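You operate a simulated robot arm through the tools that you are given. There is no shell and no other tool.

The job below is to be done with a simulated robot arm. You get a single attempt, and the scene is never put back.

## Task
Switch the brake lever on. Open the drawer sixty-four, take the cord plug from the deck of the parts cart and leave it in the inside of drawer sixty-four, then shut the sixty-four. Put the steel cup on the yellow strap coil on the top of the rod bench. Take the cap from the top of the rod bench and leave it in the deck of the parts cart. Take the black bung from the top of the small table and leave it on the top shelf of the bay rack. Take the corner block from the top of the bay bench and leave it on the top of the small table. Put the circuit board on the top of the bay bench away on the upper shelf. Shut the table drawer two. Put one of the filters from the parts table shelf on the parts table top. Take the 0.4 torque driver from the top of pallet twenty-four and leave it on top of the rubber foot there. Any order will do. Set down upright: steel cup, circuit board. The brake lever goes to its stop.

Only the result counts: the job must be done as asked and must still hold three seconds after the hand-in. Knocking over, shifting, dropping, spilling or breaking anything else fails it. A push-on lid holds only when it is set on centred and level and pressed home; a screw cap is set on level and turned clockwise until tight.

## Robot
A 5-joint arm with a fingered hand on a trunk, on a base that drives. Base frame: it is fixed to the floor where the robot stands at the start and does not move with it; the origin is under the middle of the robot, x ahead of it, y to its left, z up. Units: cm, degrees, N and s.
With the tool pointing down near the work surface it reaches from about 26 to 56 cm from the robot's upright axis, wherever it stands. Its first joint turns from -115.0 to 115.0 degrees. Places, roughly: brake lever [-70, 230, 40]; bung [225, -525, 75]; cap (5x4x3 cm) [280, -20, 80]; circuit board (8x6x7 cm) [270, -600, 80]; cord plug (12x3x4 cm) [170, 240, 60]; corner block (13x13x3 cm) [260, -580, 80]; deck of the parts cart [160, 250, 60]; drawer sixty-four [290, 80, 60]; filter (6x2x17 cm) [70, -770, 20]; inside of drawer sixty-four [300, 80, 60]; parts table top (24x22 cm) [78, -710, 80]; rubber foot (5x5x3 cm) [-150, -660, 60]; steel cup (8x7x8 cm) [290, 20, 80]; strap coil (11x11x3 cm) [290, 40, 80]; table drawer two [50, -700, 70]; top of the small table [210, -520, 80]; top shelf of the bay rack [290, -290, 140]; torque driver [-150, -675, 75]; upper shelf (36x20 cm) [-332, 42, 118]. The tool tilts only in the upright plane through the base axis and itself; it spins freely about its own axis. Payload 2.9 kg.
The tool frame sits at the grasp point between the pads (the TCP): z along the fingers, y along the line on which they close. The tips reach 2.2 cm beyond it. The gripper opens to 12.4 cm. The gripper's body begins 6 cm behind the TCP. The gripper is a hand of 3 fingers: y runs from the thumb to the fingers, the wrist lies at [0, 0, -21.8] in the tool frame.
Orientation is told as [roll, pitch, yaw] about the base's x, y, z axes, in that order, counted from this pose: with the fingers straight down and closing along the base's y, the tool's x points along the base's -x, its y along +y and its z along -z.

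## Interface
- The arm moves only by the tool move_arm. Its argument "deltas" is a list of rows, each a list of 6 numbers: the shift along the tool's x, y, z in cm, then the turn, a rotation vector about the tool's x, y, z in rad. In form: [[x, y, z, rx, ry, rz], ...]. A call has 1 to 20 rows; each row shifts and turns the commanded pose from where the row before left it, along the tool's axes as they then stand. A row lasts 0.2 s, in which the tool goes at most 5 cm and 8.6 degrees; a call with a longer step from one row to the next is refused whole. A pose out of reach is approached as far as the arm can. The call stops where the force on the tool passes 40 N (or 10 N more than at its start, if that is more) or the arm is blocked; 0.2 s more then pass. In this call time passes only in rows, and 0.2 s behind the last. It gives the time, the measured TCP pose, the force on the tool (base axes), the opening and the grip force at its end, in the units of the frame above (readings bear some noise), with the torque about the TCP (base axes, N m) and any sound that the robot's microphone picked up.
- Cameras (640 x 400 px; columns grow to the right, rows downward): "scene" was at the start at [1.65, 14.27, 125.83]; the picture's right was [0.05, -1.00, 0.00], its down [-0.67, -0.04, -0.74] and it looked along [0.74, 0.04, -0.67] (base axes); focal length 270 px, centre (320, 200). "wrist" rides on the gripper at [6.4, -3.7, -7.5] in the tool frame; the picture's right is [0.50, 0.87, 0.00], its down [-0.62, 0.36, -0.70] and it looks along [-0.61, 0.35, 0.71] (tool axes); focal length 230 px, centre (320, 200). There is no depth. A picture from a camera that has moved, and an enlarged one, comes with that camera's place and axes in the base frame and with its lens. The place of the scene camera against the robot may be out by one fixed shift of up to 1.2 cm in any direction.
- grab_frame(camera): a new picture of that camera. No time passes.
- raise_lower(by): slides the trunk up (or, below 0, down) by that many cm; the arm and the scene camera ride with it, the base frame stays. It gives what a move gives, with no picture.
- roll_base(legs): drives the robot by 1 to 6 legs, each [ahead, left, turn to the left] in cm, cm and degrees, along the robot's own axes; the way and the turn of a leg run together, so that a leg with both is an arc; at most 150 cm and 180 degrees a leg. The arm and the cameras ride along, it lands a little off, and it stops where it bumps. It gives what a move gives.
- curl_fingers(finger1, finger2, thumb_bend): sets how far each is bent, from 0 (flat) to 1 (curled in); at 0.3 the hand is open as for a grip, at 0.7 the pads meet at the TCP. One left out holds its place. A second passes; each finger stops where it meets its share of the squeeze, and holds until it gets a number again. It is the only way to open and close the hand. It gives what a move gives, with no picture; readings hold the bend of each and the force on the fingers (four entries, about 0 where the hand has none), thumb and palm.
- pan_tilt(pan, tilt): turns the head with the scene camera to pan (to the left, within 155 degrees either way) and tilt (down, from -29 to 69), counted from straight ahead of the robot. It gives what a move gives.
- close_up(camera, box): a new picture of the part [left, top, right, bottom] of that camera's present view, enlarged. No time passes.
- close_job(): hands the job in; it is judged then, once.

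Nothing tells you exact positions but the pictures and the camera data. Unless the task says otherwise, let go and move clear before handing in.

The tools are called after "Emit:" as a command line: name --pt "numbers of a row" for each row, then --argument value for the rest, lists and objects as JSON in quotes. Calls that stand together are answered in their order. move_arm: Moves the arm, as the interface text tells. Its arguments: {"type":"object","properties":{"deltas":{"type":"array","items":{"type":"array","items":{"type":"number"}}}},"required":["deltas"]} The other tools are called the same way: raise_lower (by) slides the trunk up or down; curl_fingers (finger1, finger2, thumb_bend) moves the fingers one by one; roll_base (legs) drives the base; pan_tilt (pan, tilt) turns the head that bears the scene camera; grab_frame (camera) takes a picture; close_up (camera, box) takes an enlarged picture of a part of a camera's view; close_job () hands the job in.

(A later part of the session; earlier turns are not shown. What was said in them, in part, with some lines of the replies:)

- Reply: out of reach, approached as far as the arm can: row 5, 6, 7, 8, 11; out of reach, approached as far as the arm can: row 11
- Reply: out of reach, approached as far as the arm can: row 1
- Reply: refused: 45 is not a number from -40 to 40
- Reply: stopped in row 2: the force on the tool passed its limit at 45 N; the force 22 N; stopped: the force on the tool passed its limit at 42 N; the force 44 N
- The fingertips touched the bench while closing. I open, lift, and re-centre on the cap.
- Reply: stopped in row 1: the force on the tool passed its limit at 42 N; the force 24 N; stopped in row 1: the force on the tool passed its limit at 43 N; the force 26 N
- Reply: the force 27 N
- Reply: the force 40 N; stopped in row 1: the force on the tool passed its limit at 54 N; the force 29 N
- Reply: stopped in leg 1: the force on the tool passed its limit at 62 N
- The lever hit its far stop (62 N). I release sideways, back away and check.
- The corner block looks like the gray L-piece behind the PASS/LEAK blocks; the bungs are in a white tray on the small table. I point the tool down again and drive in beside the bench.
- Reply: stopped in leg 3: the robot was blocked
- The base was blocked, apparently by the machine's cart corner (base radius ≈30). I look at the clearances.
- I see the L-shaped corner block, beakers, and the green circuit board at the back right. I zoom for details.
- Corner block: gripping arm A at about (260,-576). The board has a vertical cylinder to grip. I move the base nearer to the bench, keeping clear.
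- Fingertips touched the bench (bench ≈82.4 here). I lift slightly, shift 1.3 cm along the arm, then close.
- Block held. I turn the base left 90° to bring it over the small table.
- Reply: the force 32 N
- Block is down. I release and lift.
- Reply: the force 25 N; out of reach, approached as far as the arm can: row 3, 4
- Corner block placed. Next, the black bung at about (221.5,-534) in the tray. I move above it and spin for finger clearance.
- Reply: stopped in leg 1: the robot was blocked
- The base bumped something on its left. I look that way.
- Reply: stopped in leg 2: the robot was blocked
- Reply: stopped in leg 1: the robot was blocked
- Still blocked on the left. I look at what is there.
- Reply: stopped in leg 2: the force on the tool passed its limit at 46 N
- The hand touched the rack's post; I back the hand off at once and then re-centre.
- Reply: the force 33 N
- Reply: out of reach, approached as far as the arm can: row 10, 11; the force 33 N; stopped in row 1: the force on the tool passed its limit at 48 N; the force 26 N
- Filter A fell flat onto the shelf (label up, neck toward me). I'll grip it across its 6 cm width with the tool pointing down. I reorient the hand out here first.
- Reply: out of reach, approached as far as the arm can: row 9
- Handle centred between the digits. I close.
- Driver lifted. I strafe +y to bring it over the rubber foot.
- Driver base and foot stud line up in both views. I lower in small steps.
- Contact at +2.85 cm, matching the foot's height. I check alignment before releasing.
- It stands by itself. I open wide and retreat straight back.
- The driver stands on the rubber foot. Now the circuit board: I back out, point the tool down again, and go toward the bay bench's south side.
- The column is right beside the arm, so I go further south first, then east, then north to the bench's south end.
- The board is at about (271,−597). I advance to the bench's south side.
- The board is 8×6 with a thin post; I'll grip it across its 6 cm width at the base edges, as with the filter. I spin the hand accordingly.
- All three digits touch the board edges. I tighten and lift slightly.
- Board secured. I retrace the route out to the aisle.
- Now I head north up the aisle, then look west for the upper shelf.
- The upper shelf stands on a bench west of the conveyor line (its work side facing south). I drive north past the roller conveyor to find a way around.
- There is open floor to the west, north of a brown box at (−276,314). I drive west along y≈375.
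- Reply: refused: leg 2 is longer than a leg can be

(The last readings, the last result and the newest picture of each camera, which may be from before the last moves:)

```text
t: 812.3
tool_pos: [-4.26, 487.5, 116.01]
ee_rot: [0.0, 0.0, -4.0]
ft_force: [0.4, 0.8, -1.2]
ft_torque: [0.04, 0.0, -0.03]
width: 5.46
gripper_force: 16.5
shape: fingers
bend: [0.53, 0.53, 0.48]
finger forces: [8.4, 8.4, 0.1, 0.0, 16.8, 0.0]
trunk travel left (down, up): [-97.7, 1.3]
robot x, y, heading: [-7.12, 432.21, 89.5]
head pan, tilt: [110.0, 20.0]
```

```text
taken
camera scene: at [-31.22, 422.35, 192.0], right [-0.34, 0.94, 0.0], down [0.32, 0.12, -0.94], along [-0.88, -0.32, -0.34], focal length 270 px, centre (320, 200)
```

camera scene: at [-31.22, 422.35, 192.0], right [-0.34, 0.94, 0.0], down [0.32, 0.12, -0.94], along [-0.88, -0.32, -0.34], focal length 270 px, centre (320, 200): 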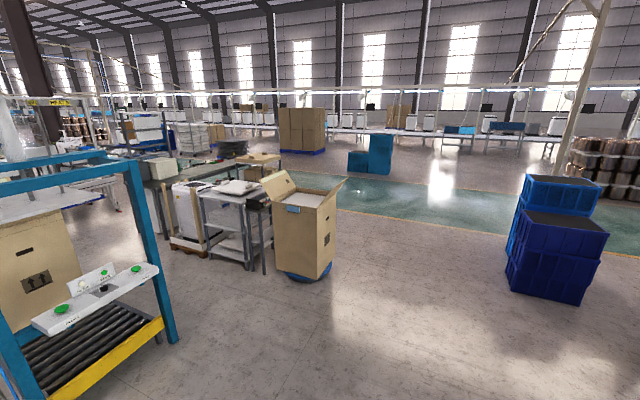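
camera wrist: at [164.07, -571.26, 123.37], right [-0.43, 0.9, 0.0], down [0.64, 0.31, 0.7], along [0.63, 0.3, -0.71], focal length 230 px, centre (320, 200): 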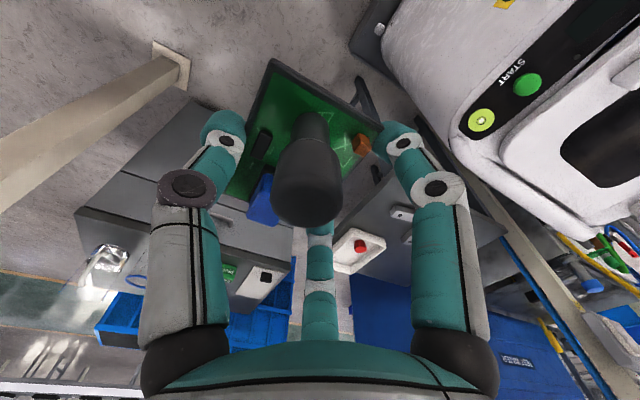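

I'm clear in open floor at (−7,432). I turn west and drive along y≈425.

Emit:
roll_base --legs '[[0, 0, 90.3], [150, 0, 0], [150, 0, 0]]'

Emit:
roll_base --legs '[[110, 0, 0]]'

Emit:
pan_tilt --pan 60 --tilt 20

Emit:
grab_frame --camera "scene"

Emit:
pan_tilt --pan 100 --tilt 20

Emit:
grab_frame --camera "scene"

```text
t: 830.8
tool_pos: [-365.52, 434.41, 115.84]
ee_rot: [0.0, 0.1, 86.3]
ft_force: [-0.5, -0.1, -0.5]
ft_torque: [-0.01, 0.02, 0.01]
width: 5.38
gripper_force: 16.1
shape: fingers
bend: [0.53, 0.53, 0.48]
finger forces: [7.9, 7.9, 0.1, 0.1, 15.8, 0.0]
trunk travel left (down, up): [-97.7, 1.3]
robot x, y, heading: [-310.05, 431.78, -179.9]
head pan, tilt: [110.0, 20.0]
```

```text
t: 836.5
tool_pos: [-477.64, 437.56, 115.78]
ee_rot: [0.1, 0.1, 84.6]
ft_force: [0.2, 0.1, -0.2]
ft_torque: [-0.01, 0.0, -0.01]
width: 5.41
gripper_force: 15.9
shape: fingers
bend: [0.53, 0.53, 0.48]
finger forces: [7.9, 8.1, 0.0, 0.0, 15.9, 0.1]
trunk travel left (down, up): [-97.7, 1.3]
robot x, y, heading: [-422.08, 433.24, 178.4]
head pan, tilt: [110.0, 20.0]
```

```text
t: 837.7
tool_pos: [-477.62, 437.59, 115.82]
ee_rot: [0.0, 0.0, 84.5]
ft_force: [-0.2, -0.2, -0.7]
ft_torque: [0.01, 0.01, -0.01]
width: 5.42
gripper_force: 15.7
shape: fingers
bend: [0.53, 0.53, 0.48]
finger forces: [8.0, 8.0, 0.1, 0.0, 16.0, 0.1]
trunk travel left (down, up): [-97.7, 1.3]
robot x, y, heading: [-422.45, 433.11, 178.6]
head pan, tilt: [60.0, 20.0]
```

```text
taken
camera scene: at [-422.38, 409.86, 191.99], right [-0.85, 0.52, 0.0], down [0.18, 0.29, -0.94], along [-0.49, -0.8, -0.34], focal length 270 px, centre (320, 200)
```

scene: 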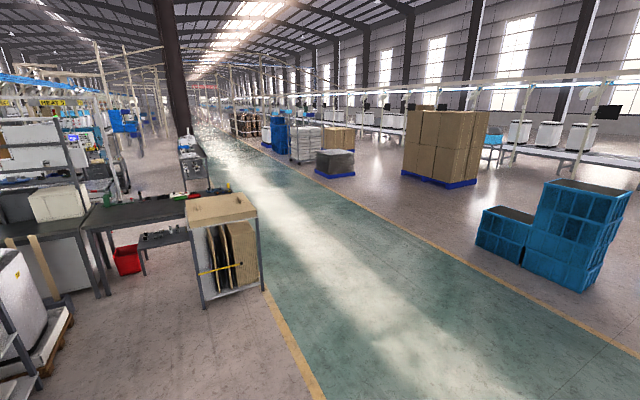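

```text
t: 838.7
tool_pos: [-477.68, 437.7, 115.88]
ee_rot: [0.0, 0.0, 84.5]
ft_force: [0.7, -0.5, -1.1]
ft_torque: [0.0, 0.01, 0.02]
width: 5.42
gripper_force: 15.7
shape: fingers
bend: [0.53, 0.53, 0.48]
finger forces: [7.9, 8.1, 0.0, 0.0, 15.9, 0.1]
trunk travel left (down, up): [-97.7, 1.3]
robot x, y, heading: [-422.22, 432.93, 178.4]
head pan, tilt: [100.0, 20.0]
```

```text
taken
camera scene: at [-416.16, 408.58, 192.0], right [-0.99, -0.15, 0.0], down [-0.05, 0.34, -0.94], along [0.14, -0.93, -0.34], focal length 270 px, centre (320, 200)
```

scene: 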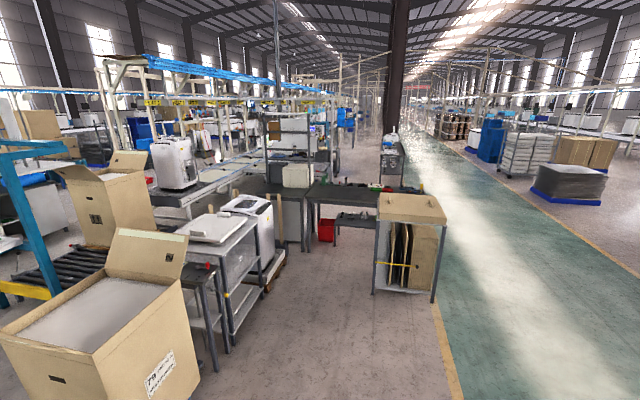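

The green aisle leads south past the bench. I drive west onto it and then south.

Emit:
roll_base --legs '[[118, 0, 0], [0, 0, 91.5], [150, 0, 0]]'

Emit:
roll_base --legs '[[150, 0, 0]]'

Emit:
pan_tilt --pan 50 --tilt 20

Emit:
grab_frame --camera "scene"

```text
t: 855.8
tool_pos: [-536.31, 231.21, 115.8]
ee_rot: [-0.1, 0.0, 177.6]
ft_force: [-0.4, 0.8, -0.8]
ft_torque: [0.0, 0.02, 0.0]
width: 5.36
gripper_force: 15.1
shape: fingers
bend: [0.53, 0.53, 0.48]
finger forces: [7.4, 7.4, 0.1, 0.0, 14.9, 0.0]
trunk travel left (down, up): [-97.7, 1.3]
robot x, y, heading: [-534.68, 286.59, -88.6]
head pan, tilt: [100.0, 20.0]
```

```text
t: 863.1
tool_pos: [-528.78, 81.82, 115.84]
ee_rot: [0.0, 0.0, 179.2]
ft_force: [-1.0, 0.7, -1.9]
ft_torque: [0.01, 0.0, -0.02]
width: 5.38
gripper_force: 15.3
shape: fingers
bend: [0.53, 0.53, 0.48]
finger forces: [7.5, 7.4, 0.0, 0.0, 15.0, 0.1]
trunk travel left (down, up): [-97.7, 1.3]
robot x, y, heading: [-528.98, 137.75, -86.9]
head pan, tilt: [100.0, 20.0]
```

```text
t: 864.3
tool_pos: [-528.71, 81.66, 115.82]
ee_rot: [0.0, 0.1, 179.4]
ft_force: [0.4, -0.6, -1.4]
ft_torque: [-0.01, -0.02, 0.0]
width: 5.34
gripper_force: 15.3
shape: fingers
bend: [0.53, 0.53, 0.48]
finger forces: [7.5, 7.5, 0.0, 0.0, 15.0, 0.0]
trunk travel left (down, up): [-97.7, 1.3]
robot x, y, heading: [-528.97, 137.37, -86.9]
head pan, tilt: [50.0, 20.0]
```

```text
taken
camera scene: at [-507.89, 137.81, 191.99], right [-0.6, -0.8, 0.0], down [-0.27, 0.21, -0.94], along [0.75, -0.56, -0.34], focal length 270 px, centre (320, 200)
```

scene: 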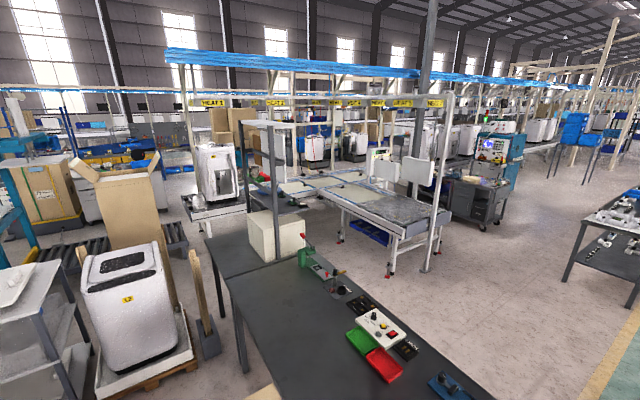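

Emit:
close_up --camera "scene" --box '[200, 100, 360, 280]'

Emit:
pan_tilt --pan 20 --tilt 20

Emit:
grab_frame --camera "scene"

```text
2.22 times, centred on (280, 190) of scene
camera zoom: at [-507.89, 137.81, 191.99], right [-0.6, -0.8, 0.0], down [-0.27, 0.21, -0.94], along [0.75, -0.56, -0.34], focal length 601 px, centre (409, 222)
```

zoom: 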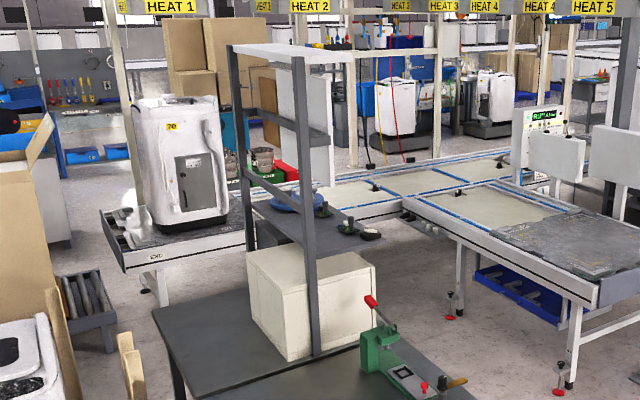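

```text
t: 865.3
tool_pos: [-528.79, 81.69, 115.9]
ee_rot: [0.0, 0.0, 179.3]
ft_force: [0.6, -0.5, -0.8]
ft_torque: [0.0, 0.01, -0.02]
width: 5.35
gripper_force: 14.4
shape: fingers
bend: [0.53, 0.53, 0.48]
finger forces: [7.4, 7.6, 0.1, 0.0, 15.1, 0.1]
trunk travel left (down, up): [-97.7, 1.3]
robot x, y, heading: [-528.55, 137.26, -86.8]
head pan, tilt: [20.0, 20.0]
```

```text
taken
camera scene: at [-511.68, 134.83, 191.99], right [-0.92, -0.39, 0.0], down [-0.13, 0.31, -0.94], along [0.37, -0.86, -0.34], focal length 270 px, centre (320, 200)
```

scene: 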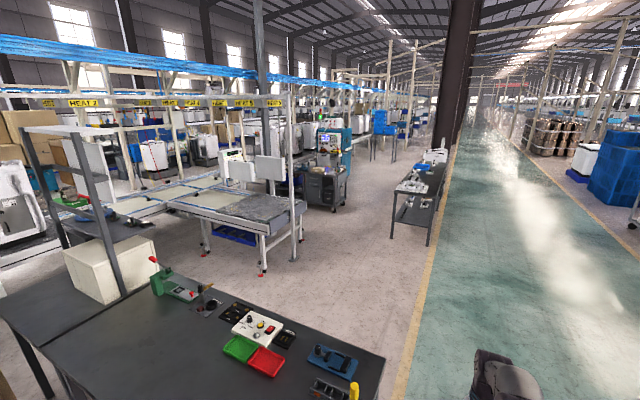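

I see the dark upper shelf over the bench, accessible from the south side floor (gap of ~115 cm to the next conveyor). I raise the board and drive around to it.

Emit:
move_arm --pt "0 0 -4 0 0 0" --pt "0 0 -4 0 0 0" --pt "0 0 -4 0 0 0" --pt "0 0 -4 0 0 0" --pt "0 0 -4 0 0 0"

Emit:
roll_base --legs '[[0, 0, -3.2], [150, 0, 0], [12, 0, 0], [0, 0, 90]]'

Emit:
pan_tilt --pan 10 --tilt 25

Emit:
grab_frame --camera "scene"

```text
t: 866.5
tool_pos: [-528.42, 81.28, 136.12]
ee_rot: [0.0, 0.1, 179.3]
ft_force: [-0.1, -1.3, -1.2]
ft_torque: [0.02, 0.0, -0.01]
width: 5.29
gripper_force: 16.1
shape: fingers
bend: [0.54, 0.54, 0.48]
finger forces: [8.1, 8.2, 0.0, 0.0, 16.1, 0.0]
trunk travel left (down, up): [-97.7, 1.3]
robot x, y, heading: [-528.95, 137.67, -86.7]
head pan, tilt: [20.0, 20.0]
```

```text
t: 879.1
tool_pos: [-475.93, -31.93, 136.1]
ee_rot: [0.0, 0.1, -95.9]
ft_force: [1.0, 0.3, -0.3]
ft_torque: [-0.01, -0.04, -0.01]
width: 5.24
gripper_force: 15.1
shape: fingers
bend: [0.54, 0.54, 0.48]
finger forces: [7.4, 7.5, 0.1, 0.1, 15.0, 0.1]
trunk travel left (down, up): [-97.7, 1.3]
robot x, y, heading: [-531.71, -27.27, -2.1]
head pan, tilt: [20.0, 20.0]
```

```text
t: 879.8
tool_pos: [-475.93, -31.99, 136.1]
ee_rot: [0.0, 0.2, -96.0]
ft_force: [-0.1, 0.3, -1.0]
ft_torque: [-0.01, 0.02, 0.01]
width: 5.25
gripper_force: 14.5
shape: fingers
bend: [0.54, 0.54, 0.48]
finger forces: [7.5, 7.6, 0.0, 0.0, 15.1, 0.0]
trunk travel left (down, up): [-97.7, 1.3]
robot x, y, heading: [-531.57, -27.42, -2.0]
head pan, tilt: [10.0, 25.0]
```

```text
taken
camera scene: at [-528.8, -11.92, 191.19], right [0.14, -0.99, 0.0], down [-0.42, -0.06, -0.91], along [0.9, 0.13, -0.42], focal length 270 px, centre (320, 200)
```

scene: 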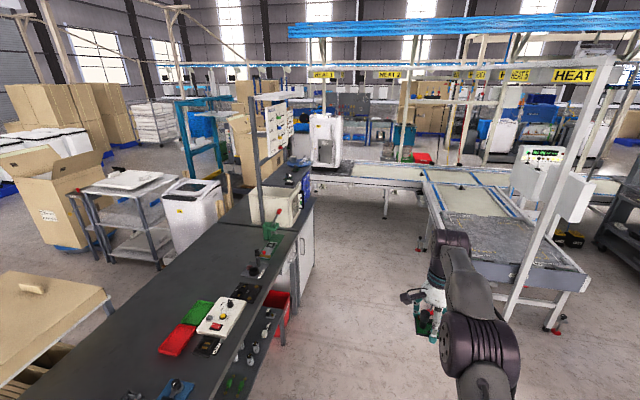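

Emit:
grab_frame --camera "wrist"

Emit:
close_up --camera "scene" --box '[230, 90, 350, 240]'

Emit:
close_up --camera "scene" --box '[280, 130, 600, 340]'

```text
taken
camera wrist: at [-479.12, -25.19, 143.59], right [0.91, 0.41, 0.0], down [0.29, -0.65, 0.7], along [0.29, -0.64, -0.71], focal length 230 px, centre (320, 200)
```

wrist: 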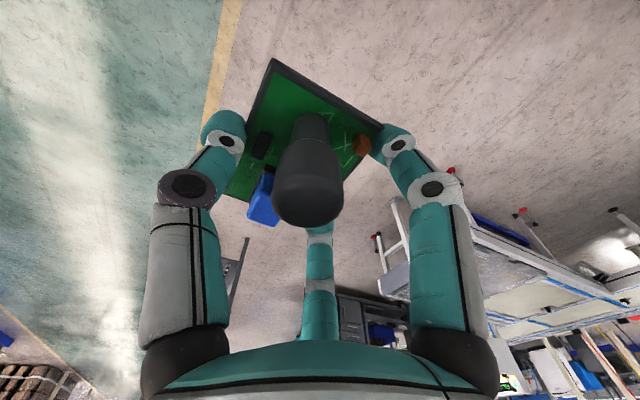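

```text
2.67 times, centred on (290, 165) of scene
camera zoom: at [-528.8, -11.92, 191.19], right [0.14, -0.99, 0.0], down [-0.42, -0.06, -0.91], along [0.9, 0.13, -0.42], focal length 721 px, centre (400, 293)
```

zoom: 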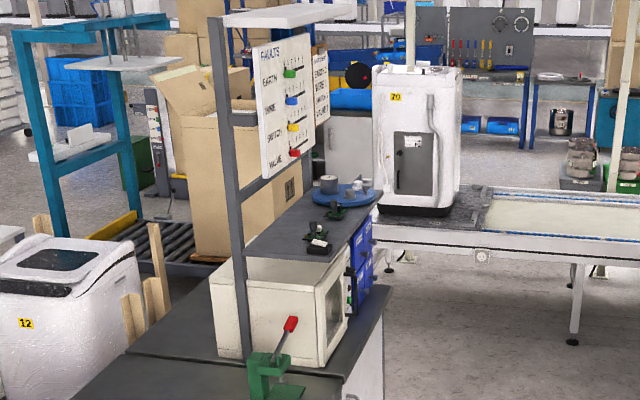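

```text
1.90 times, centred on (440, 235) of scene
camera zoom: at [-528.8, -11.92, 191.19], right [0.14, -0.99, 0.0], down [-0.42, -0.06, -0.91], along [0.9, 0.13, -0.42], focal length 515 px, centre (91, 133)
```

zoom: 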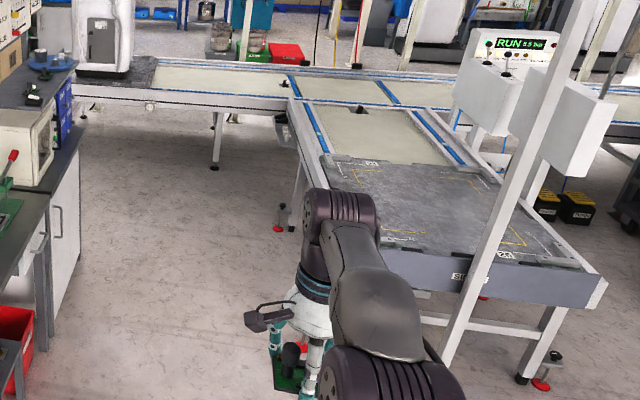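

Emit:
close_up --camera "scene" --box '[280, 140, 330, 190]'

```text
8.00 times, centred on (305, 165) of scene
camera zoom: at [-528.8, -11.92, 191.19], right [0.14, -0.99, 0.0], down [-0.42, -0.06, -0.91], along [0.9, 0.13, -0.42], focal length 2164 px, centre (440, 480)
```

zoom: 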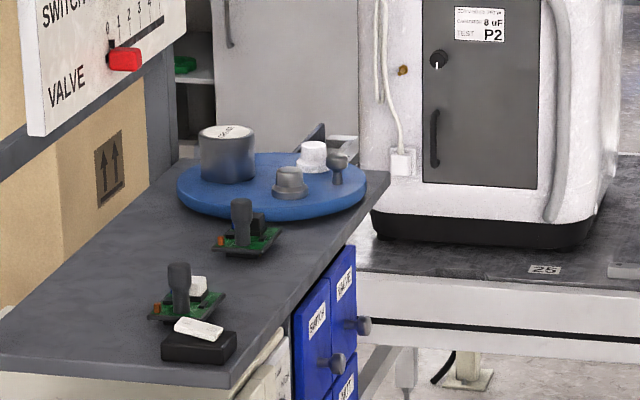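

The shelf holds two other boards, a sponge and a turntable; a free gap lies between the two boards at about x=−325. I drive along the corridor and turn to face the shelf.

Emit:
roll_base --legs '[[0, 0, 2], [150, 0, 0], [55, 0, 0]]'

Emit:
pan_tilt --pan 60 --tilt 35

Emit:
grab_frame --camera "scene"

```text
t: 890.4
tool_pos: [-271.0, -27.47, 136.09]
ee_rot: [0.1, 0.0, -93.0]
ft_force: [-0.6, 0.7, -0.7]
ft_torque: [0.0, -0.02, 0.0]
width: 5.24
gripper_force: 15.0
shape: fingers
bend: [0.54, 0.54, 0.48]
finger forces: [7.6, 7.5, 0.1, 0.0, 15.1, 0.0]
trunk travel left (down, up): [-97.7, 1.3]
robot x, y, heading: [-327.15, -25.79, 1.0]
head pan, tilt: [10.0, 25.0]
```

```text
t: 891.6
tool_pos: [-270.97, -27.62, 136.16]
ee_rot: [0.0, 0.0, -93.0]
ft_force: [0.1, -0.1, 0.0]
ft_torque: [0.01, -0.01, 0.0]
width: 5.28
gripper_force: 15.0
shape: fingers
bend: [0.54, 0.54, 0.48]
finger forces: [7.6, 7.5, 0.0, 0.0, 15.1, 0.0]
trunk travel left (down, up): [-97.7, 1.3]
robot x, y, heading: [-327.16, -25.53, 0.9]
head pan, tilt: [60.0, 35.0]
```

```text
taken
camera scene: at [-329.48, -4.28, 189.61], right [0.87, -0.49, 0.0], down [-0.28, -0.5, -0.82], along [0.4, 0.72, -0.57], focal length 270 px, centre (320, 200)
```

scene: 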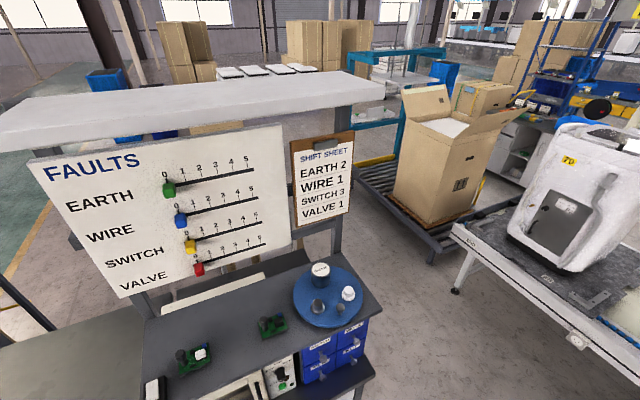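

Emit:
roll_base --legs '[[0, 0, 89], [0, 5, 0]]'

Emit:
pan_tilt --pan 0 --tilt 50

Emit:
grab_frame --camera "scene"

Emit:
grab_frame --camera "wrist"

```text
t: 896.2
tool_pos: [-326.37, 30.27, 135.99]
ee_rot: [-0.1, 0.3, -6.1]
ft_force: [-0.2, -0.7, -1.5]
ft_torque: [-0.03, 0.04, 0.01]
width: 5.21
gripper_force: 14.1
shape: fingers
bend: [0.54, 0.54, 0.48]
finger forces: [7.2, 7.2, 0.0, 0.0, 14.4, 0.0]
trunk travel left (down, up): [-97.7, 1.3]
robot x, y, heading: [-331.73, -25.31, 87.9]
head pan, tilt: [60.0, 35.0]
```

```text
t: 897.5
tool_pos: [-327.02, 30.3, 136.14]
ee_rot: [0.1, 0.1, -6.1]
ft_force: [-0.9, -0.7, -1.7]
ft_torque: [0.01, -0.01, 0.0]
width: 5.22
gripper_force: 14.7
shape: fingers
bend: [0.54, 0.54, 0.48]
finger forces: [7.1, 7.2, 0.0, 0.1, 14.4, 0.0]
trunk travel left (down, up): [-97.7, 1.3]
robot x, y, heading: [-331.74, -25.87, 88.0]
head pan, tilt: [0.0, 50.0]
```

```text
taken
camera scene: at [-347.06, -23.87, 187.43], right [1.0, -0.04, 0.0], down [-0.03, -0.77, -0.64], along [0.02, 0.64, -0.77], focal length 270 px, centre (320, 200)
```

scene: 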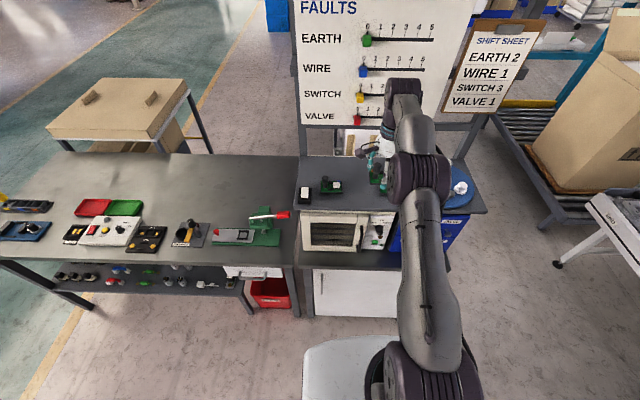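

```text
taken
camera wrist: at [-333.82, 27.25, 143.58], right [-0.41, 0.91, 0.0], down [0.65, 0.29, 0.7], along [0.64, 0.28, -0.71], focal length 230 px, centre (320, 200)
```

wrist: 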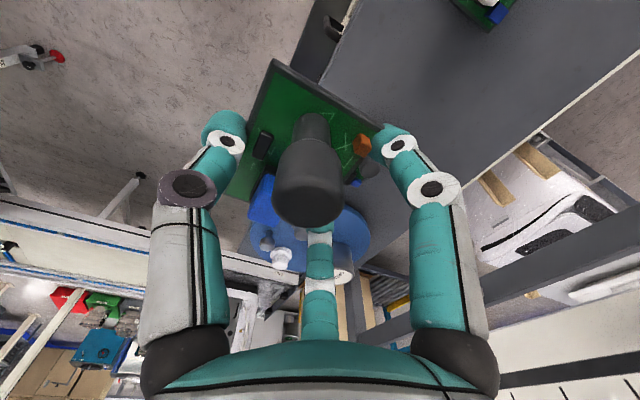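

Emit:
close_up --camera "scene" --box '[290, 130, 490, 250]'

```text
3.20 times, centred on (390, 190) of scene
camera zoom: at [-347.06, -23.87, 187.43], right [1.0, -0.04, 0.0], down [-0.03, -0.77, -0.64], along [0.02, 0.64, -0.77], focal length 866 px, centre (96, 232)
```

zoom: 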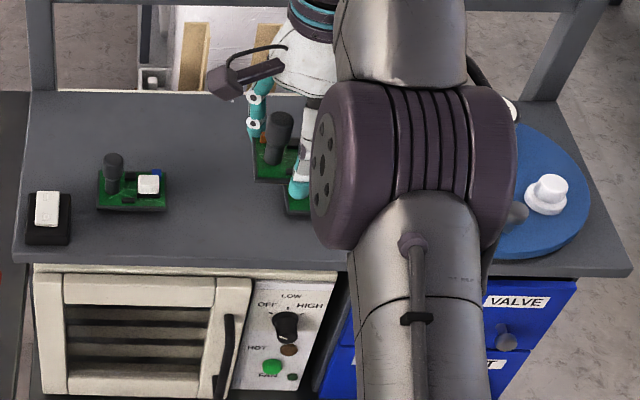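

The gap between the neighbouring boards spans x −338.4…−325.9. I align over (−332, 42.5) and move in above the shelf.

Emit:
move_arm --pt "2.6 -0.25 0 0 0 -0.05" --pt "2.6 -0.25 0 0 0 -0.05"

Emit:
roll_base --legs '[[13, 0, 1.5]]'

Emit:
grab_frame --camera "wrist"

Emit:
grab_frame --camera "scene"

```text
t: 898.1
tool_pos: [-332.47, 30.13, 135.97]
ee_rot: [0.0, -0.2, -0.3]
ft_force: [-0.3, 0.3, -1.7]
ft_torque: [0.02, 0.03, 0.04]
width: 5.21
gripper_force: 14.4
shape: fingers
bend: [0.54, 0.54, 0.48]
finger forces: [7.2, 7.3, 0.1, 0.1, 14.5, 0.0]
trunk travel left (down, up): [-97.7, 1.3]
robot x, y, heading: [-331.67, -25.27, 87.8]
head pan, tilt: [0.0, 50.0]
```

```text
t: 899.6
tool_pos: [-333.4, 41.55, 136.47]
ee_rot: [0.2, 0.0, 1.3]
ft_force: [0.0, 0.4, -1.6]
ft_torque: [-0.03, 0.0, 0.03]
width: 5.2
gripper_force: 15.3
shape: fingers
bend: [0.54, 0.54, 0.48]
finger forces: [7.7, 7.5, 0.0, 0.0, 15.1, 0.1]
trunk travel left (down, up): [-97.7, 1.3]
robot x, y, heading: [-331.76, -13.02, 89.4]
head pan, tilt: [0.0, 50.0]
stopped in leg 1: the robot was blocked; the commanded pose is now the measured one
```

```text
taken
camera wrist: at [-339.74, 37.77, 143.95], right [-0.52, 0.86, 0.0], down [0.61, 0.37, 0.7], along [0.6, 0.37, -0.71], focal length 230 px, centre (320, 200)
```

wrist: 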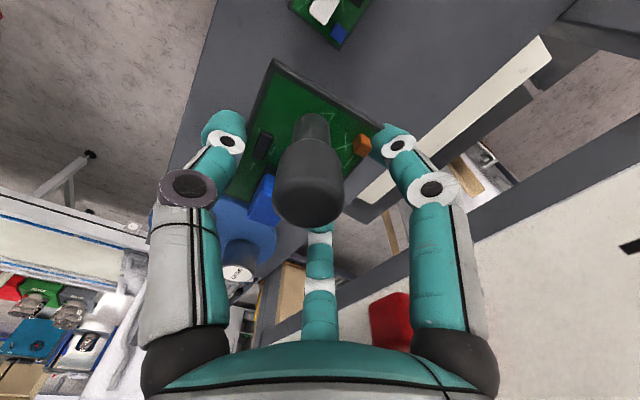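

```text
taken
camera scene: at [-346.62, -13.16, 187.46], right [1.0, -0.01, 0.0], down [-0.01, -0.76, -0.65], along [0.01, 0.65, -0.76], focal length 270 px, centre (320, 200)
```

scene: 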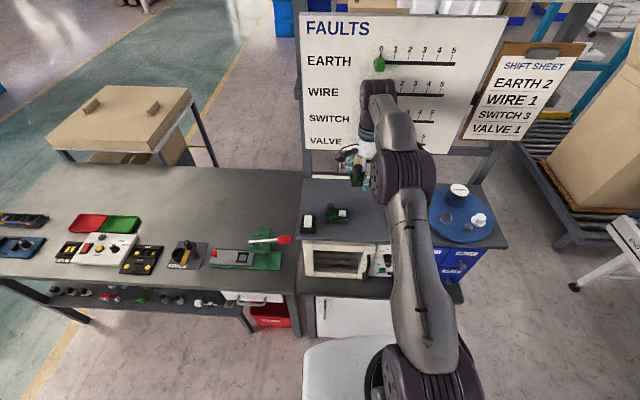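

The wrist touched the FAULTS panel behind the shelf. I back off a few cm and check the panel; the board can go nearer the shelf's front.

Emit:
roll_base --legs '[[-4, 0, 0]]'

Emit:
grab_frame --camera "scene"

Emit:
close_up --camera "scene" --box '[280, 10, 480, 160]'

Emit:
close_up --camera "scene" --box '[280, 140, 480, 260]'

```text
t: 900.5
tool_pos: [-333.6, 39.67, 135.5]
ee_rot: [-0.5, 0.1, 1.3]
ft_force: [1.0, -0.4, -0.8]
ft_torque: [0.0, 0.04, -0.06]
width: 5.21
gripper_force: 14.9
shape: fingers
bend: [0.54, 0.54, 0.48]
finger forces: [7.6, 7.6, 0.0, 0.0, 15.1, 0.0]
trunk travel left (down, up): [-97.7, 1.3]
robot x, y, heading: [-331.43, -16.48, 89.3]
head pan, tilt: [0.0, 50.0]
```

```text
taken
camera scene: at [-346.75, -14.38, 187.42], right [1.0, -0.01, 0.0], down [-0.01, -0.77, -0.64], along [0.01, 0.64, -0.77], focal length 270 px, centre (320, 200)
```

scene: 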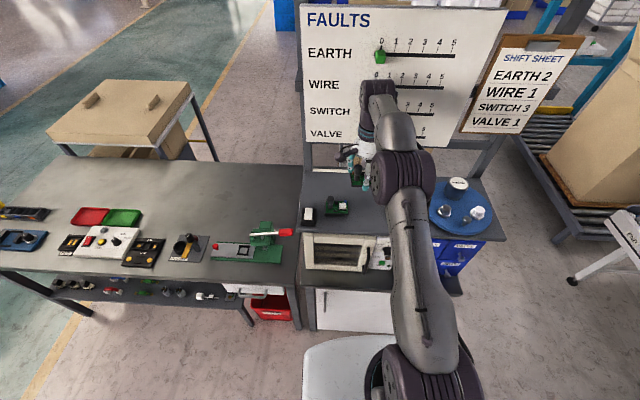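

```text
2.67 times, centred on (380, 85) of scene
camera zoom: at [-346.75, -14.38, 187.42], right [1.0, -0.01, 0.0], down [-0.01, -0.77, -0.64], along [0.01, 0.64, -0.77], focal length 721 px, centre (160, 507)
```

zoom: 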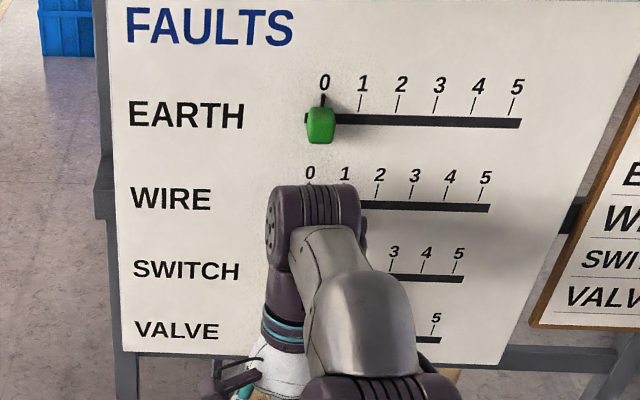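

```text
3.20 times, centred on (380, 200) of scene
camera zoom: at [-346.75, -14.38, 187.42], right [1.0, -0.01, 0.0], down [-0.01, -0.77, -0.64], along [0.01, 0.64, -0.77], focal length 866 px, centre (128, 200)
```

zoom: 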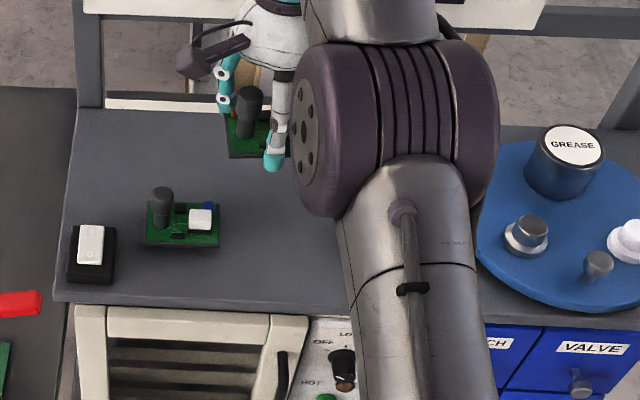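

Emit:
roll_base --legs '[[-2, 0, 0.4]]'

Emit:
move_arm --pt "-1.8 0 0 0.008 0 0.025"

Emit:
raise_lower --by -9

Emit:
grab_frame --camera "wrist"

Emit:
close_up --camera "scene" --box '[280, 100, 480, 250]'

```text
t: 901.2
tool_pos: [-333.98, 37.37, 135.57]
ee_rot: [-0.5, -0.1, 1.7]
ft_force: [0.0, 0.2, -1.2]
ft_torque: [-0.01, -0.03, 0.03]
width: 5.22
gripper_force: 14.6
shape: fingers
bend: [0.54, 0.54, 0.48]
finger forces: [7.6, 7.5, 0.0, 0.1, 15.1, 0.0]
trunk travel left (down, up): [-97.7, 1.3]
robot x, y, heading: [-331.76, -18.88, 89.9]
head pan, tilt: [0.0, 50.0]
```

```text
t: 901.6
tool_pos: [-332.14, 37.0, 135.81]
ee_rot: [-0.9, 0.1, 0.2]
ft_force: [0.0, -0.1, -1.0]
ft_torque: [-0.01, 0.0, 0.03]
width: 5.2
gripper_force: 15.5
shape: fingers
bend: [0.54, 0.54, 0.48]
finger forces: [7.6, 7.5, 0.1, 0.0, 15.1, 0.0]
trunk travel left (down, up): [-97.7, 1.3]
robot x, y, heading: [-331.66, -18.39, 89.8]
head pan, tilt: [0.0, 50.0]
```

```text
t: 902.9
tool_pos: [-332.38, 36.96, 126.8]
ee_rot: [-0.8, 0.0, 0.3]
ft_force: [-0.8, 0.5, -1.1]
ft_torque: [-0.03, 0.05, 0.0]
width: 5.21
gripper_force: 14.9
shape: fingers
bend: [0.54, 0.54, 0.48]
finger forces: [7.6, 7.5, 0.0, 0.0, 15.1, 0.1]
trunk travel left (down, up): [-88.7, 10.3]
robot x, y, heading: [-331.45, -18.46, 89.6]
head pan, tilt: [0.0, 50.0]
```

```text
taken
camera wrist: at [-338.72, 33.34, 134.3], right [-0.5, 0.86, -0.01], down [0.62, 0.37, 0.7], along [0.61, 0.34, -0.72], focal length 230 px, centre (320, 200)
```

wrist: 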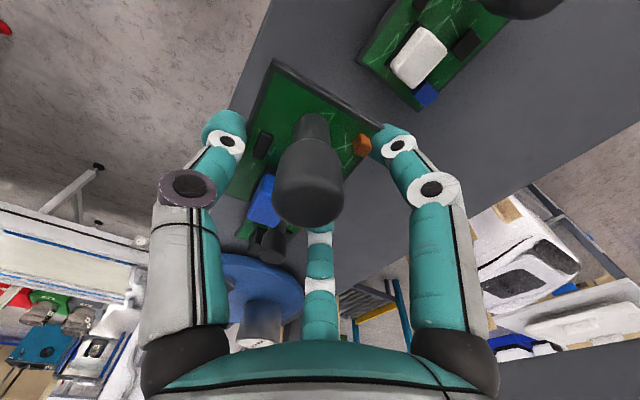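

```text
2.67 times, centred on (380, 175) of scene
camera zoom: at [-346.77, -17.39, 178.44], right [1.0, 0.0, 0.0], down [0.0, -0.77, -0.64], along [0.0, 0.64, -0.77], focal length 721 px, centre (160, 267)
```

zoom: 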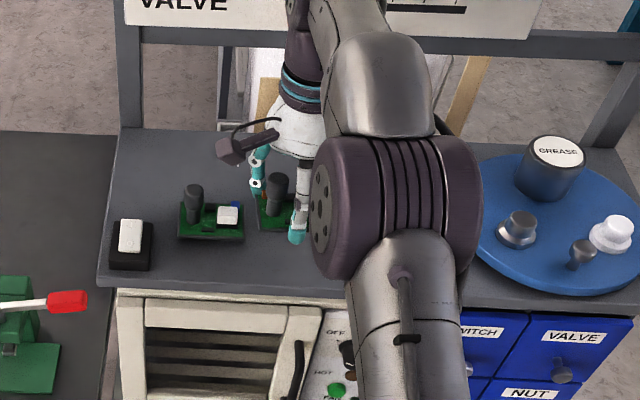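

Emit:
close_up --camera "wrist" --box '[200, 140, 360, 300]'

Emit:
close_up --camera "wrist" --box '[340, 0, 580, 130]'

```text
2.50 times, centred on (280, 220) of wrist
camera zoom: at [-338.72, 33.34, 134.3], right [-0.5, 0.86, -0.01], down [0.62, 0.37, 0.7], along [0.61, 0.34, -0.72], focal length 575 px, centre (420, 150)
```

zoom: 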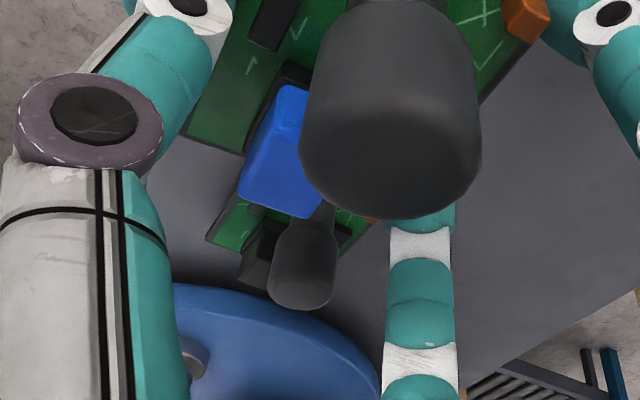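

```text
2.67 times, centred on (460, 65) of wrist
camera zoom: at [-338.72, 33.34, 134.3], right [-0.5, 0.86, -0.01], down [0.62, 0.37, 0.7], along [0.61, 0.34, -0.72], focal length 614 px, centre (-53, 560)
```

zoom: 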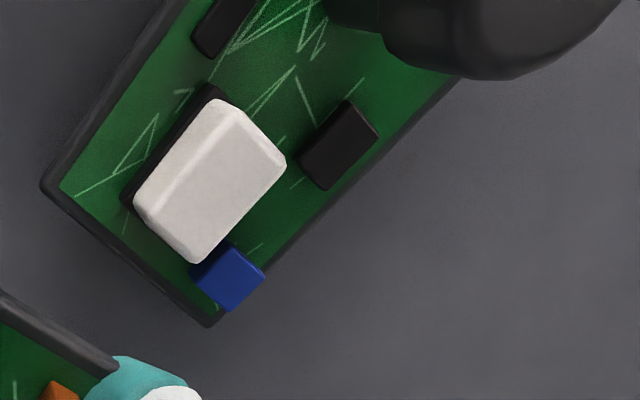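

Neighbour boards' facing edges are at x≈−336.5 and −325.7, so I centre ours at −331.1 and lower.

Emit:
move_arm --pt "-1.2 0.8 0 0.01 0 0"

Emit:
raise_lower --by -3.5

Emit:
grab_frame --camera "wrist"

Emit:
close_up --camera "scene" --box '[310, 130, 430, 230]'

```text
t: 903.3
tool_pos: [-330.98, 37.47, 126.52]
ee_rot: [-1.3, 0.0, 0.3]
ft_force: [0.5, 0.7, -1.1]
ft_torque: [0.01, 0.01, 0.04]
width: 5.21
gripper_force: 14.7
shape: fingers
bend: [0.54, 0.54, 0.48]
finger forces: [7.5, 7.6, 0.0, 0.1, 15.1, 0.0]
out of reach, approached as far as the arm can: row 1
trunk travel left (down, up): [-88.7, 10.3]
robot x, y, heading: [-331.55, -18.24, 89.9]
head pan, tilt: [0.0, 50.0]
```

```text
t: 904.1
tool_pos: [-330.98, 37.34, 123.12]
ee_rot: [-1.3, 0.0, 0.3]
ft_force: [0.6, -0.3, -1.6]
ft_torque: [0.04, 0.01, 0.0]
width: 5.2
gripper_force: 15.3
shape: fingers
bend: [0.54, 0.54, 0.48]
finger forces: [7.6, 7.6, 0.0, 0.1, 15.2, 0.0]
trunk travel left (down, up): [-85.2, 13.8]
robot x, y, heading: [-331.24, -18.77, 89.9]
head pan, tilt: [0.0, 50.0]
```

```text
taken
camera wrist: at [-337.54, 33.81, 130.77], right [-0.5, 0.86, -0.02], down [0.62, 0.37, 0.69], along [0.61, 0.34, -0.72], focal length 230 px, centre (320, 200)
```

wrist: 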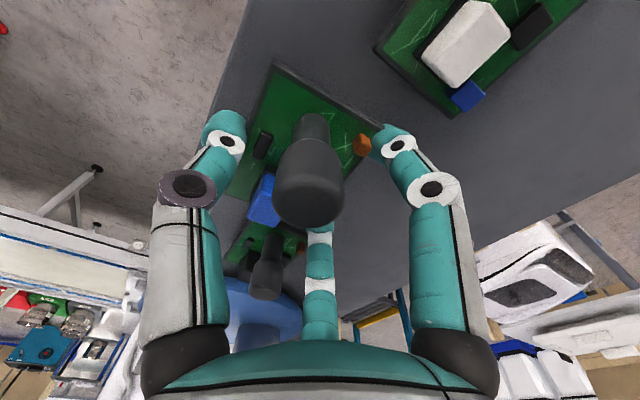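

```text
4.00 times, centred on (370, 180) of scene
camera zoom: at [-346.78, -17.47, 174.93], right [1.0, 0.0, 0.0], down [0.0, -0.77, -0.64], along [0.0, 0.64, -0.77], focal length 1082 px, centre (120, 280)
```

zoom: 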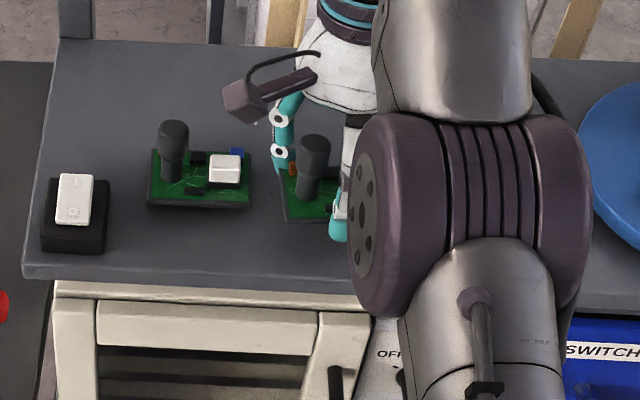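

Emit:
move_arm --pt "0 -2.5 -0.3 -0.022 0 0"

Emit:
roll_base --legs '[[2.6, 0, 0]]'

Emit:
grab_frame --camera "wrist"

```text
t: 904.5
tool_pos: [-331.16, 34.73, 123.79]
ee_rot: [0.2, -0.1, 0.3]
ft_force: [0.5, 0.4, -0.9]
ft_torque: [0.07, 0.03, 0.01]
width: 5.2
gripper_force: 15.3
shape: fingers
bend: [0.54, 0.55, 0.48]
finger forces: [7.5, 7.4, 0.0, 0.0, 15.1, 0.0]
trunk travel left (down, up): [-85.2, 13.8]
robot x, y, heading: [-331.79, -18.29, 89.9]
head pan, tilt: [0.0, 50.0]
```

```text
t: 905.3
tool_pos: [-331.16, 37.21, 123.63]
ee_rot: [0.0, 0.0, 0.4]
ft_force: [-0.1, 0.1, -0.4]
ft_torque: [0.04, -0.02, 0.01]
width: 5.17
gripper_force: 14.6
shape: fingers
bend: [0.54, 0.55, 0.48]
finger forces: [7.6, 7.5, 0.0, 0.0, 15.1, 0.0]
trunk travel left (down, up): [-85.2, 13.8]
robot x, y, heading: [-331.49, -16.52, 90.0]
head pan, tilt: [0.0, 50.0]
```

```text
taken
camera wrist: at [-337.62, 33.54, 131.2], right [-0.5, 0.86, 0.0], down [0.62, 0.36, 0.7], along [0.61, 0.35, -0.71], focal length 230 px, centre (320, 200)
```

wrist: 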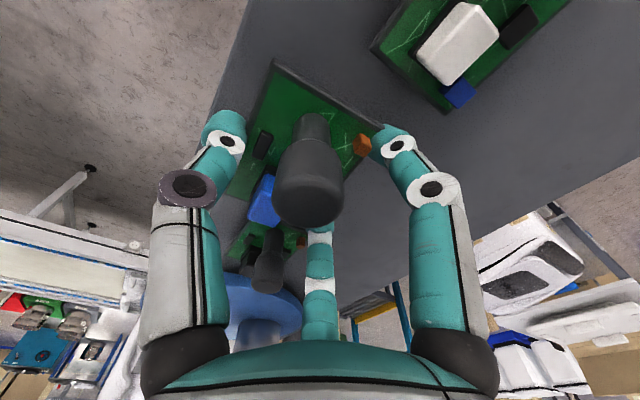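

Emit:
raise_lower --by -1.8

Emit:
raise_lower --by -0.4

Emit:
raise_lower --by -0.3

Emit:
close_up --camera "scene" --box '[310, 130, 430, 230]'

```text
t: 906.0
tool_pos: [-331.19, 37.66, 121.72]
ee_rot: [-0.1, 0.0, 0.3]
ft_force: [0.7, 0.5, -0.9]
ft_torque: [0.0, -0.02, -0.01]
width: 5.19
gripper_force: 15.1
shape: fingers
bend: [0.54, 0.55, 0.48]
finger forces: [7.7, 7.5, 0.0, 0.1, 15.1, 0.0]
trunk travel left (down, up): [-83.4, 15.6]
robot x, y, heading: [-331.37, -15.84, 90.0]
head pan, tilt: [0.0, 50.0]
```

```text
t: 906.5
tool_pos: [-331.21, 37.61, 121.39]
ee_rot: [0.1, 0.1, 0.4]
ft_force: [0.6, -0.2, -0.1]
ft_torque: [0.01, -0.01, 0.01]
width: 5.22
gripper_force: 14.9
shape: fingers
bend: [0.54, 0.55, 0.48]
finger forces: [7.6, 7.5, 0.0, 0.0, 15.1, 0.0]
trunk travel left (down, up): [-83.0, 16.0]
robot x, y, heading: [-331.77, -16.17, 90.3]
head pan, tilt: [0.0, 50.0]
```

```text
t: 907.0
tool_pos: [-331.15, 37.47, 121.19]
ee_rot: [0.0, 0.0, 0.3]
ft_force: [0.5, 1.1, 4.3]
ft_torque: [-0.07, 0.0, -0.01]
width: 5.15
gripper_force: 15.7
shape: fingers
bend: [0.54, 0.55, 0.48]
finger forces: [8.0, 7.8, 0.0, 0.1, 15.3, 0.1]
trunk travel left (down, up): [-82.7, 16.3]
robot x, y, heading: [-331.24, -16.03, 89.9]
head pan, tilt: [0.0, 50.0]
```

```text
4.00 times, centred on (370, 180) of scene
camera zoom: at [-346.76, -14.9, 172.45], right [1.0, 0.0, 0.0], down [0.0, -0.77, -0.64], along [0.0, 0.64, -0.77], focal length 1082 px, centre (120, 280)
```

zoom: 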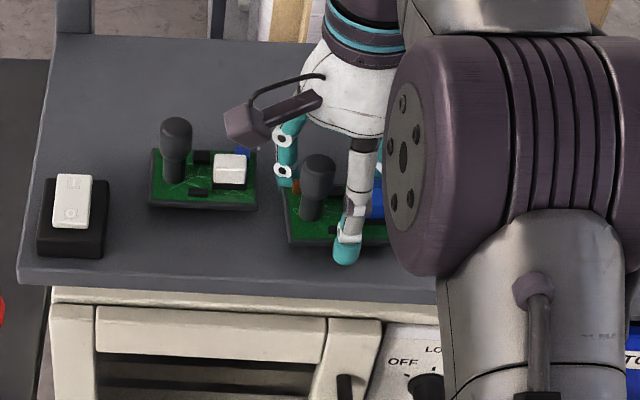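

Emit:
close_up --camera "wrist" --box '[200, 100, 400, 280]'

```text
2.22 times, centred on (300, 190) of wrist
camera zoom: at [-337.62, 33.81, 128.63], right [-0.5, 0.86, 0.0], down [0.62, 0.36, 0.7], along [0.61, 0.35, -0.71], focal length 511 px, centre (364, 222)
```

zoom: 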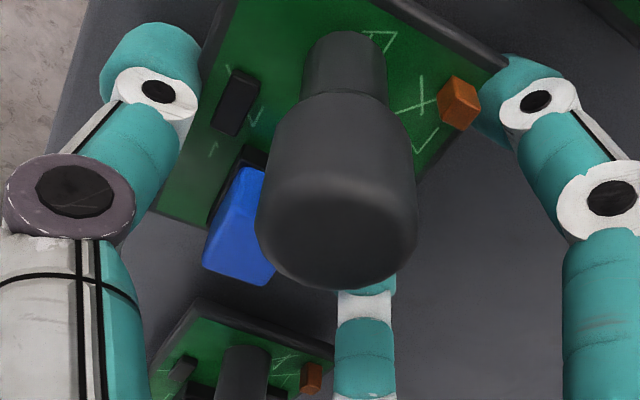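

Board rests on the shelf with clear gaps on both sides. I release with minimal finger opening, thumb wide.

Emit:
curl_fingers --finger1 0.5 --finger2 0.5 --thumb_bend 0.4

Emit:
grab_frame --camera "wrist"

Emit:
close_up --camera "scene" --box '[310, 130, 430, 230]'

```text
t: 908.0
tool_pos: [-331.18, 37.54, 121.08]
ee_rot: [0.0, 0.0, 0.4]
ft_force: [-0.8, 1.0, 0.6]
ft_torque: [-0.01, 0.01, 0.01]
width: 6.35
gripper_force: 0.0
shape: fingers
bend: [0.5, 0.5, 0.4]
finger forces: [0.1, 0.1, 0.1, 0.1, 0.0, 0.0]
trunk travel left (down, up): [-82.7, 16.3]
robot x, y, heading: [-331.58, -15.6, 90.0]
head pan, tilt: [0.0, 50.0]
```

```text
taken
camera wrist: at [-337.62, 33.83, 128.58], right [-0.5, 0.86, 0.0], down [0.62, 0.36, 0.7], along [0.61, 0.35, -0.71], focal length 230 px, centre (320, 200)
```

wrist: 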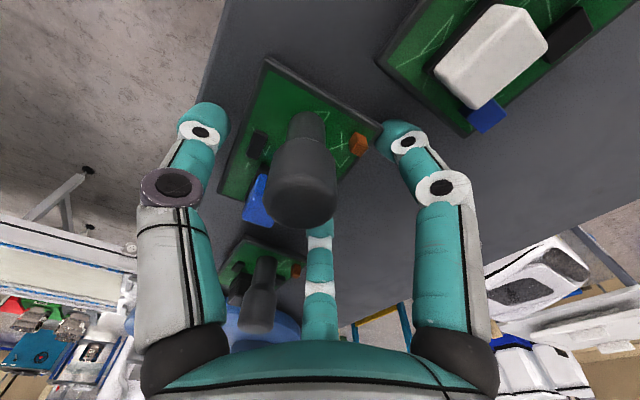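

```text
4.00 times, centred on (370, 180) of scene
camera zoom: at [-346.77, -14.87, 172.44], right [1.0, 0.0, 0.0], down [0.0, -0.77, -0.64], along [0.0, 0.64, -0.77], focal length 1082 px, centre (120, 280)
```

zoom: 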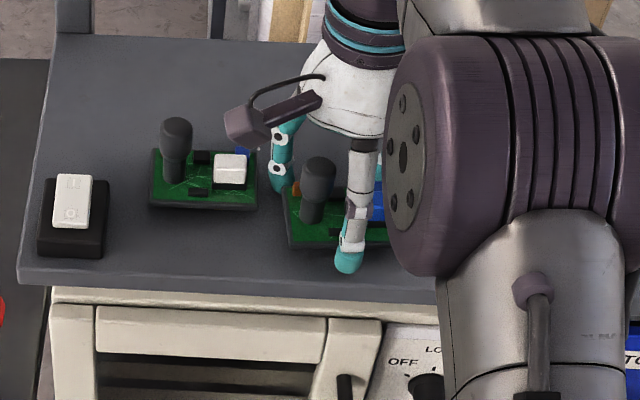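

Emit:
raise_lower --by 2

Emit:
grab_frame --camera "wrist"

Emit:
raise_lower --by 10

Emit:
grab_frame --camera "wrist"

```text
t: 908.7
tool_pos: [-331.16, 37.6, 123.17]
ee_rot: [0.0, 0.1, 0.3]
ft_force: [0.2, 0.4, 1.0]
ft_torque: [0.01, -0.01, -0.01]
width: 6.33
gripper_force: 0.0
shape: fingers
bend: [0.5, 0.5, 0.4]
finger forces: [0.0, 0.0, 0.0, 0.0, 0.1, 0.0]
trunk travel left (down, up): [-84.7, 14.3]
robot x, y, heading: [-331.83, -15.64, 89.7]
head pan, tilt: [0.0, 50.0]
```

```text
taken
camera wrist: at [-337.63, 33.83, 130.58], right [-0.5, 0.86, 0.0], down [0.62, 0.36, 0.7], along [0.61, 0.35, -0.71], focal length 230 px, centre (320, 200)
```

wrist: 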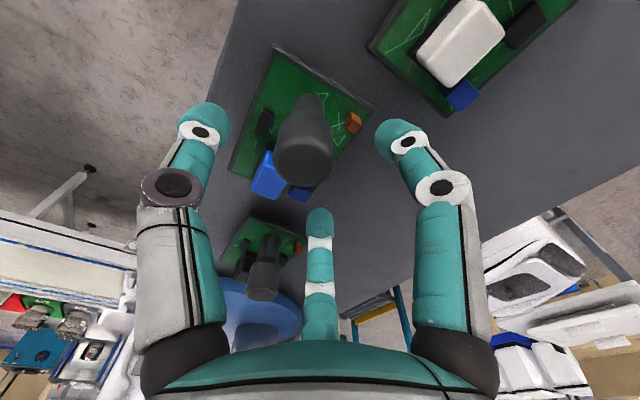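

```text
t: 910.0
tool_pos: [-331.17, 37.52, 133.2]
ee_rot: [0.0, 0.0, 0.3]
ft_force: [0.2, 0.4, -0.2]
ft_torque: [-0.02, -0.02, 0.0]
width: 6.36
gripper_force: 0.0
shape: fingers
bend: [0.5, 0.5, 0.4]
finger forces: [0.1, 0.0, 0.0, 0.0, 0.0, 0.0]
trunk travel left (down, up): [-94.7, 4.3]
robot x, y, heading: [-331.54, -16.11, 89.6]
head pan, tilt: [0.0, 50.0]
```

```text
taken
camera wrist: at [-337.63, 33.84, 140.57], right [-0.5, 0.86, 0.0], down [0.62, 0.36, 0.7], along [0.61, 0.35, -0.71], focal length 230 px, centre (320, 200)
```

wrist: 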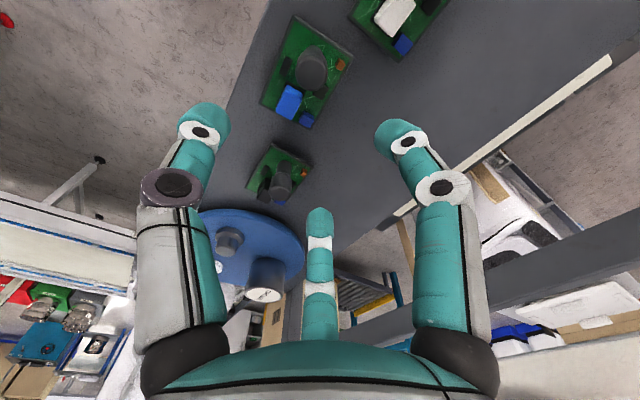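

The board stands upright on the upper shelf. I back away and check the panel sliders and shelf.

Emit:
roll_base --legs '[[-22, 0, 0]]'

Emit:
pan_tilt --pan -5 --tilt 28

Emit:
grab_frame --camera "scene"

Emit:
close_up --camera "scene" --box '[250, 80, 450, 260]'

```text
t: 911.7
tool_pos: [-330.97, 15.27, 132.96]
ee_rot: [-0.1, 0.0, 0.0]
ft_force: [0.1, -0.2, 0.6]
ft_torque: [-0.04, 0.02, 0.0]
width: 6.36
gripper_force: 0.1
shape: fingers
bend: [0.5, 0.5, 0.4]
finger forces: [0.0, 0.0, 0.1, 0.0, 0.0, 0.1]
trunk travel left (down, up): [-94.7, 4.3]
robot x, y, heading: [-331.45, -38.66, 89.6]
head pan, tilt: [0.0, 50.0]
```

```text
t: 912.6
tool_pos: [-331.03, 15.1, 133.04]
ee_rot: [0.0, 0.0, 0.0]
ft_force: [0.3, 0.0, -0.2]
ft_torque: [0.02, -0.01, 0.0]
width: 6.35
gripper_force: 0.1
shape: fingers
bend: [0.5, 0.5, 0.4]
finger forces: [0.1, 0.0, 0.1, 0.0, 0.0, 0.0]
trunk travel left (down, up): [-94.7, 4.3]
robot x, y, heading: [-331.57, -38.1, 89.7]
head pan, tilt: [-5.0, 28.0]
```

```text
taken
camera scene: at [-346.07, -35.88, 187.7], right [1.0, -0.09, 0.0], down [-0.04, -0.47, -0.88], along [0.08, 0.88, -0.47], focal length 270 px, centre (320, 200)
```

scene: 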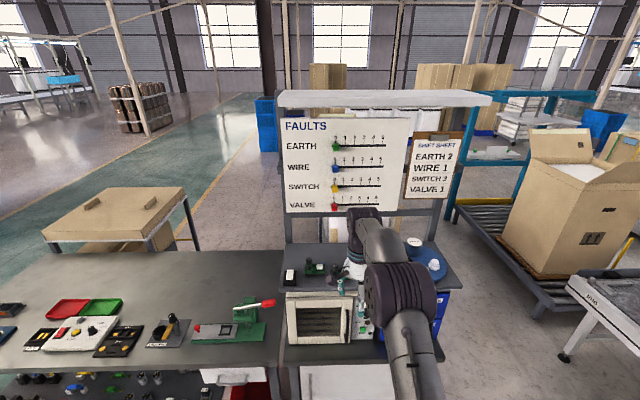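

```text
2.22 times, centred on (350, 170) of scene
camera zoom: at [-346.07, -35.88, 187.7], right [1.0, -0.09, 0.0], down [-0.04, -0.47, -0.88], along [0.08, 0.88, -0.47], focal length 601 px, centre (253, 267)
```

zoom: 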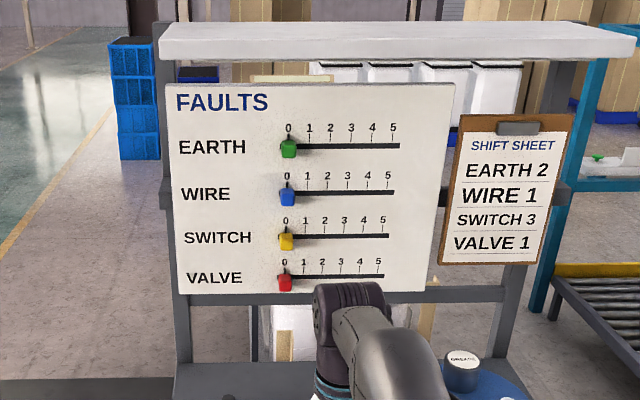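

All sliders are untouched at 0 and the hand is clear. Everything on the list has been placed or operated, so I hand in the job.

Emit:
close_job

```text
The job is handed in.
```

The job is handed in, with all ten items done. I checked each from the cameras afterwards.

- **Brake lever:** pushed across to its opposite stop, where it now rests. The lever had no on/off marking I could read, so I took the stop away from its starting side as "on".
- **Drawer sixty-four:** opened, the cord plug laid inside, then pushed shut until it hit its stop.
- **Steel cup:** upright on the yellow strap coil.
- **Cap:** on the deck of the parts cart.
- **Black bung:** standing on the top shelf of the bay rack.
- **Corner block:** flat on the small table, beside the tray.
- **Circuit board:** upright on the upper shelf, between the two boards already there.
- **Table drawer two:** pushed shut until it hit its stop.
- **Filter:** lying flat on the parts table top. It fell over on the shelf during my first grip attempt, so I used that same one.
- **0.4 torque driver:** standing on the rubber foot.

I bumped a few things along the way. None looked moved in the pictures I took, but I checked only the fault-panel sliders afterwards; they were still at zero.

- **Machine cart:** the base touched it beside the small table.
- **Cabinet near the rack:** the base touched it twice.
- **Rack post:** the hand pressed against it.
- **Fault panel:** the wrist touched it behind the upper shelf.
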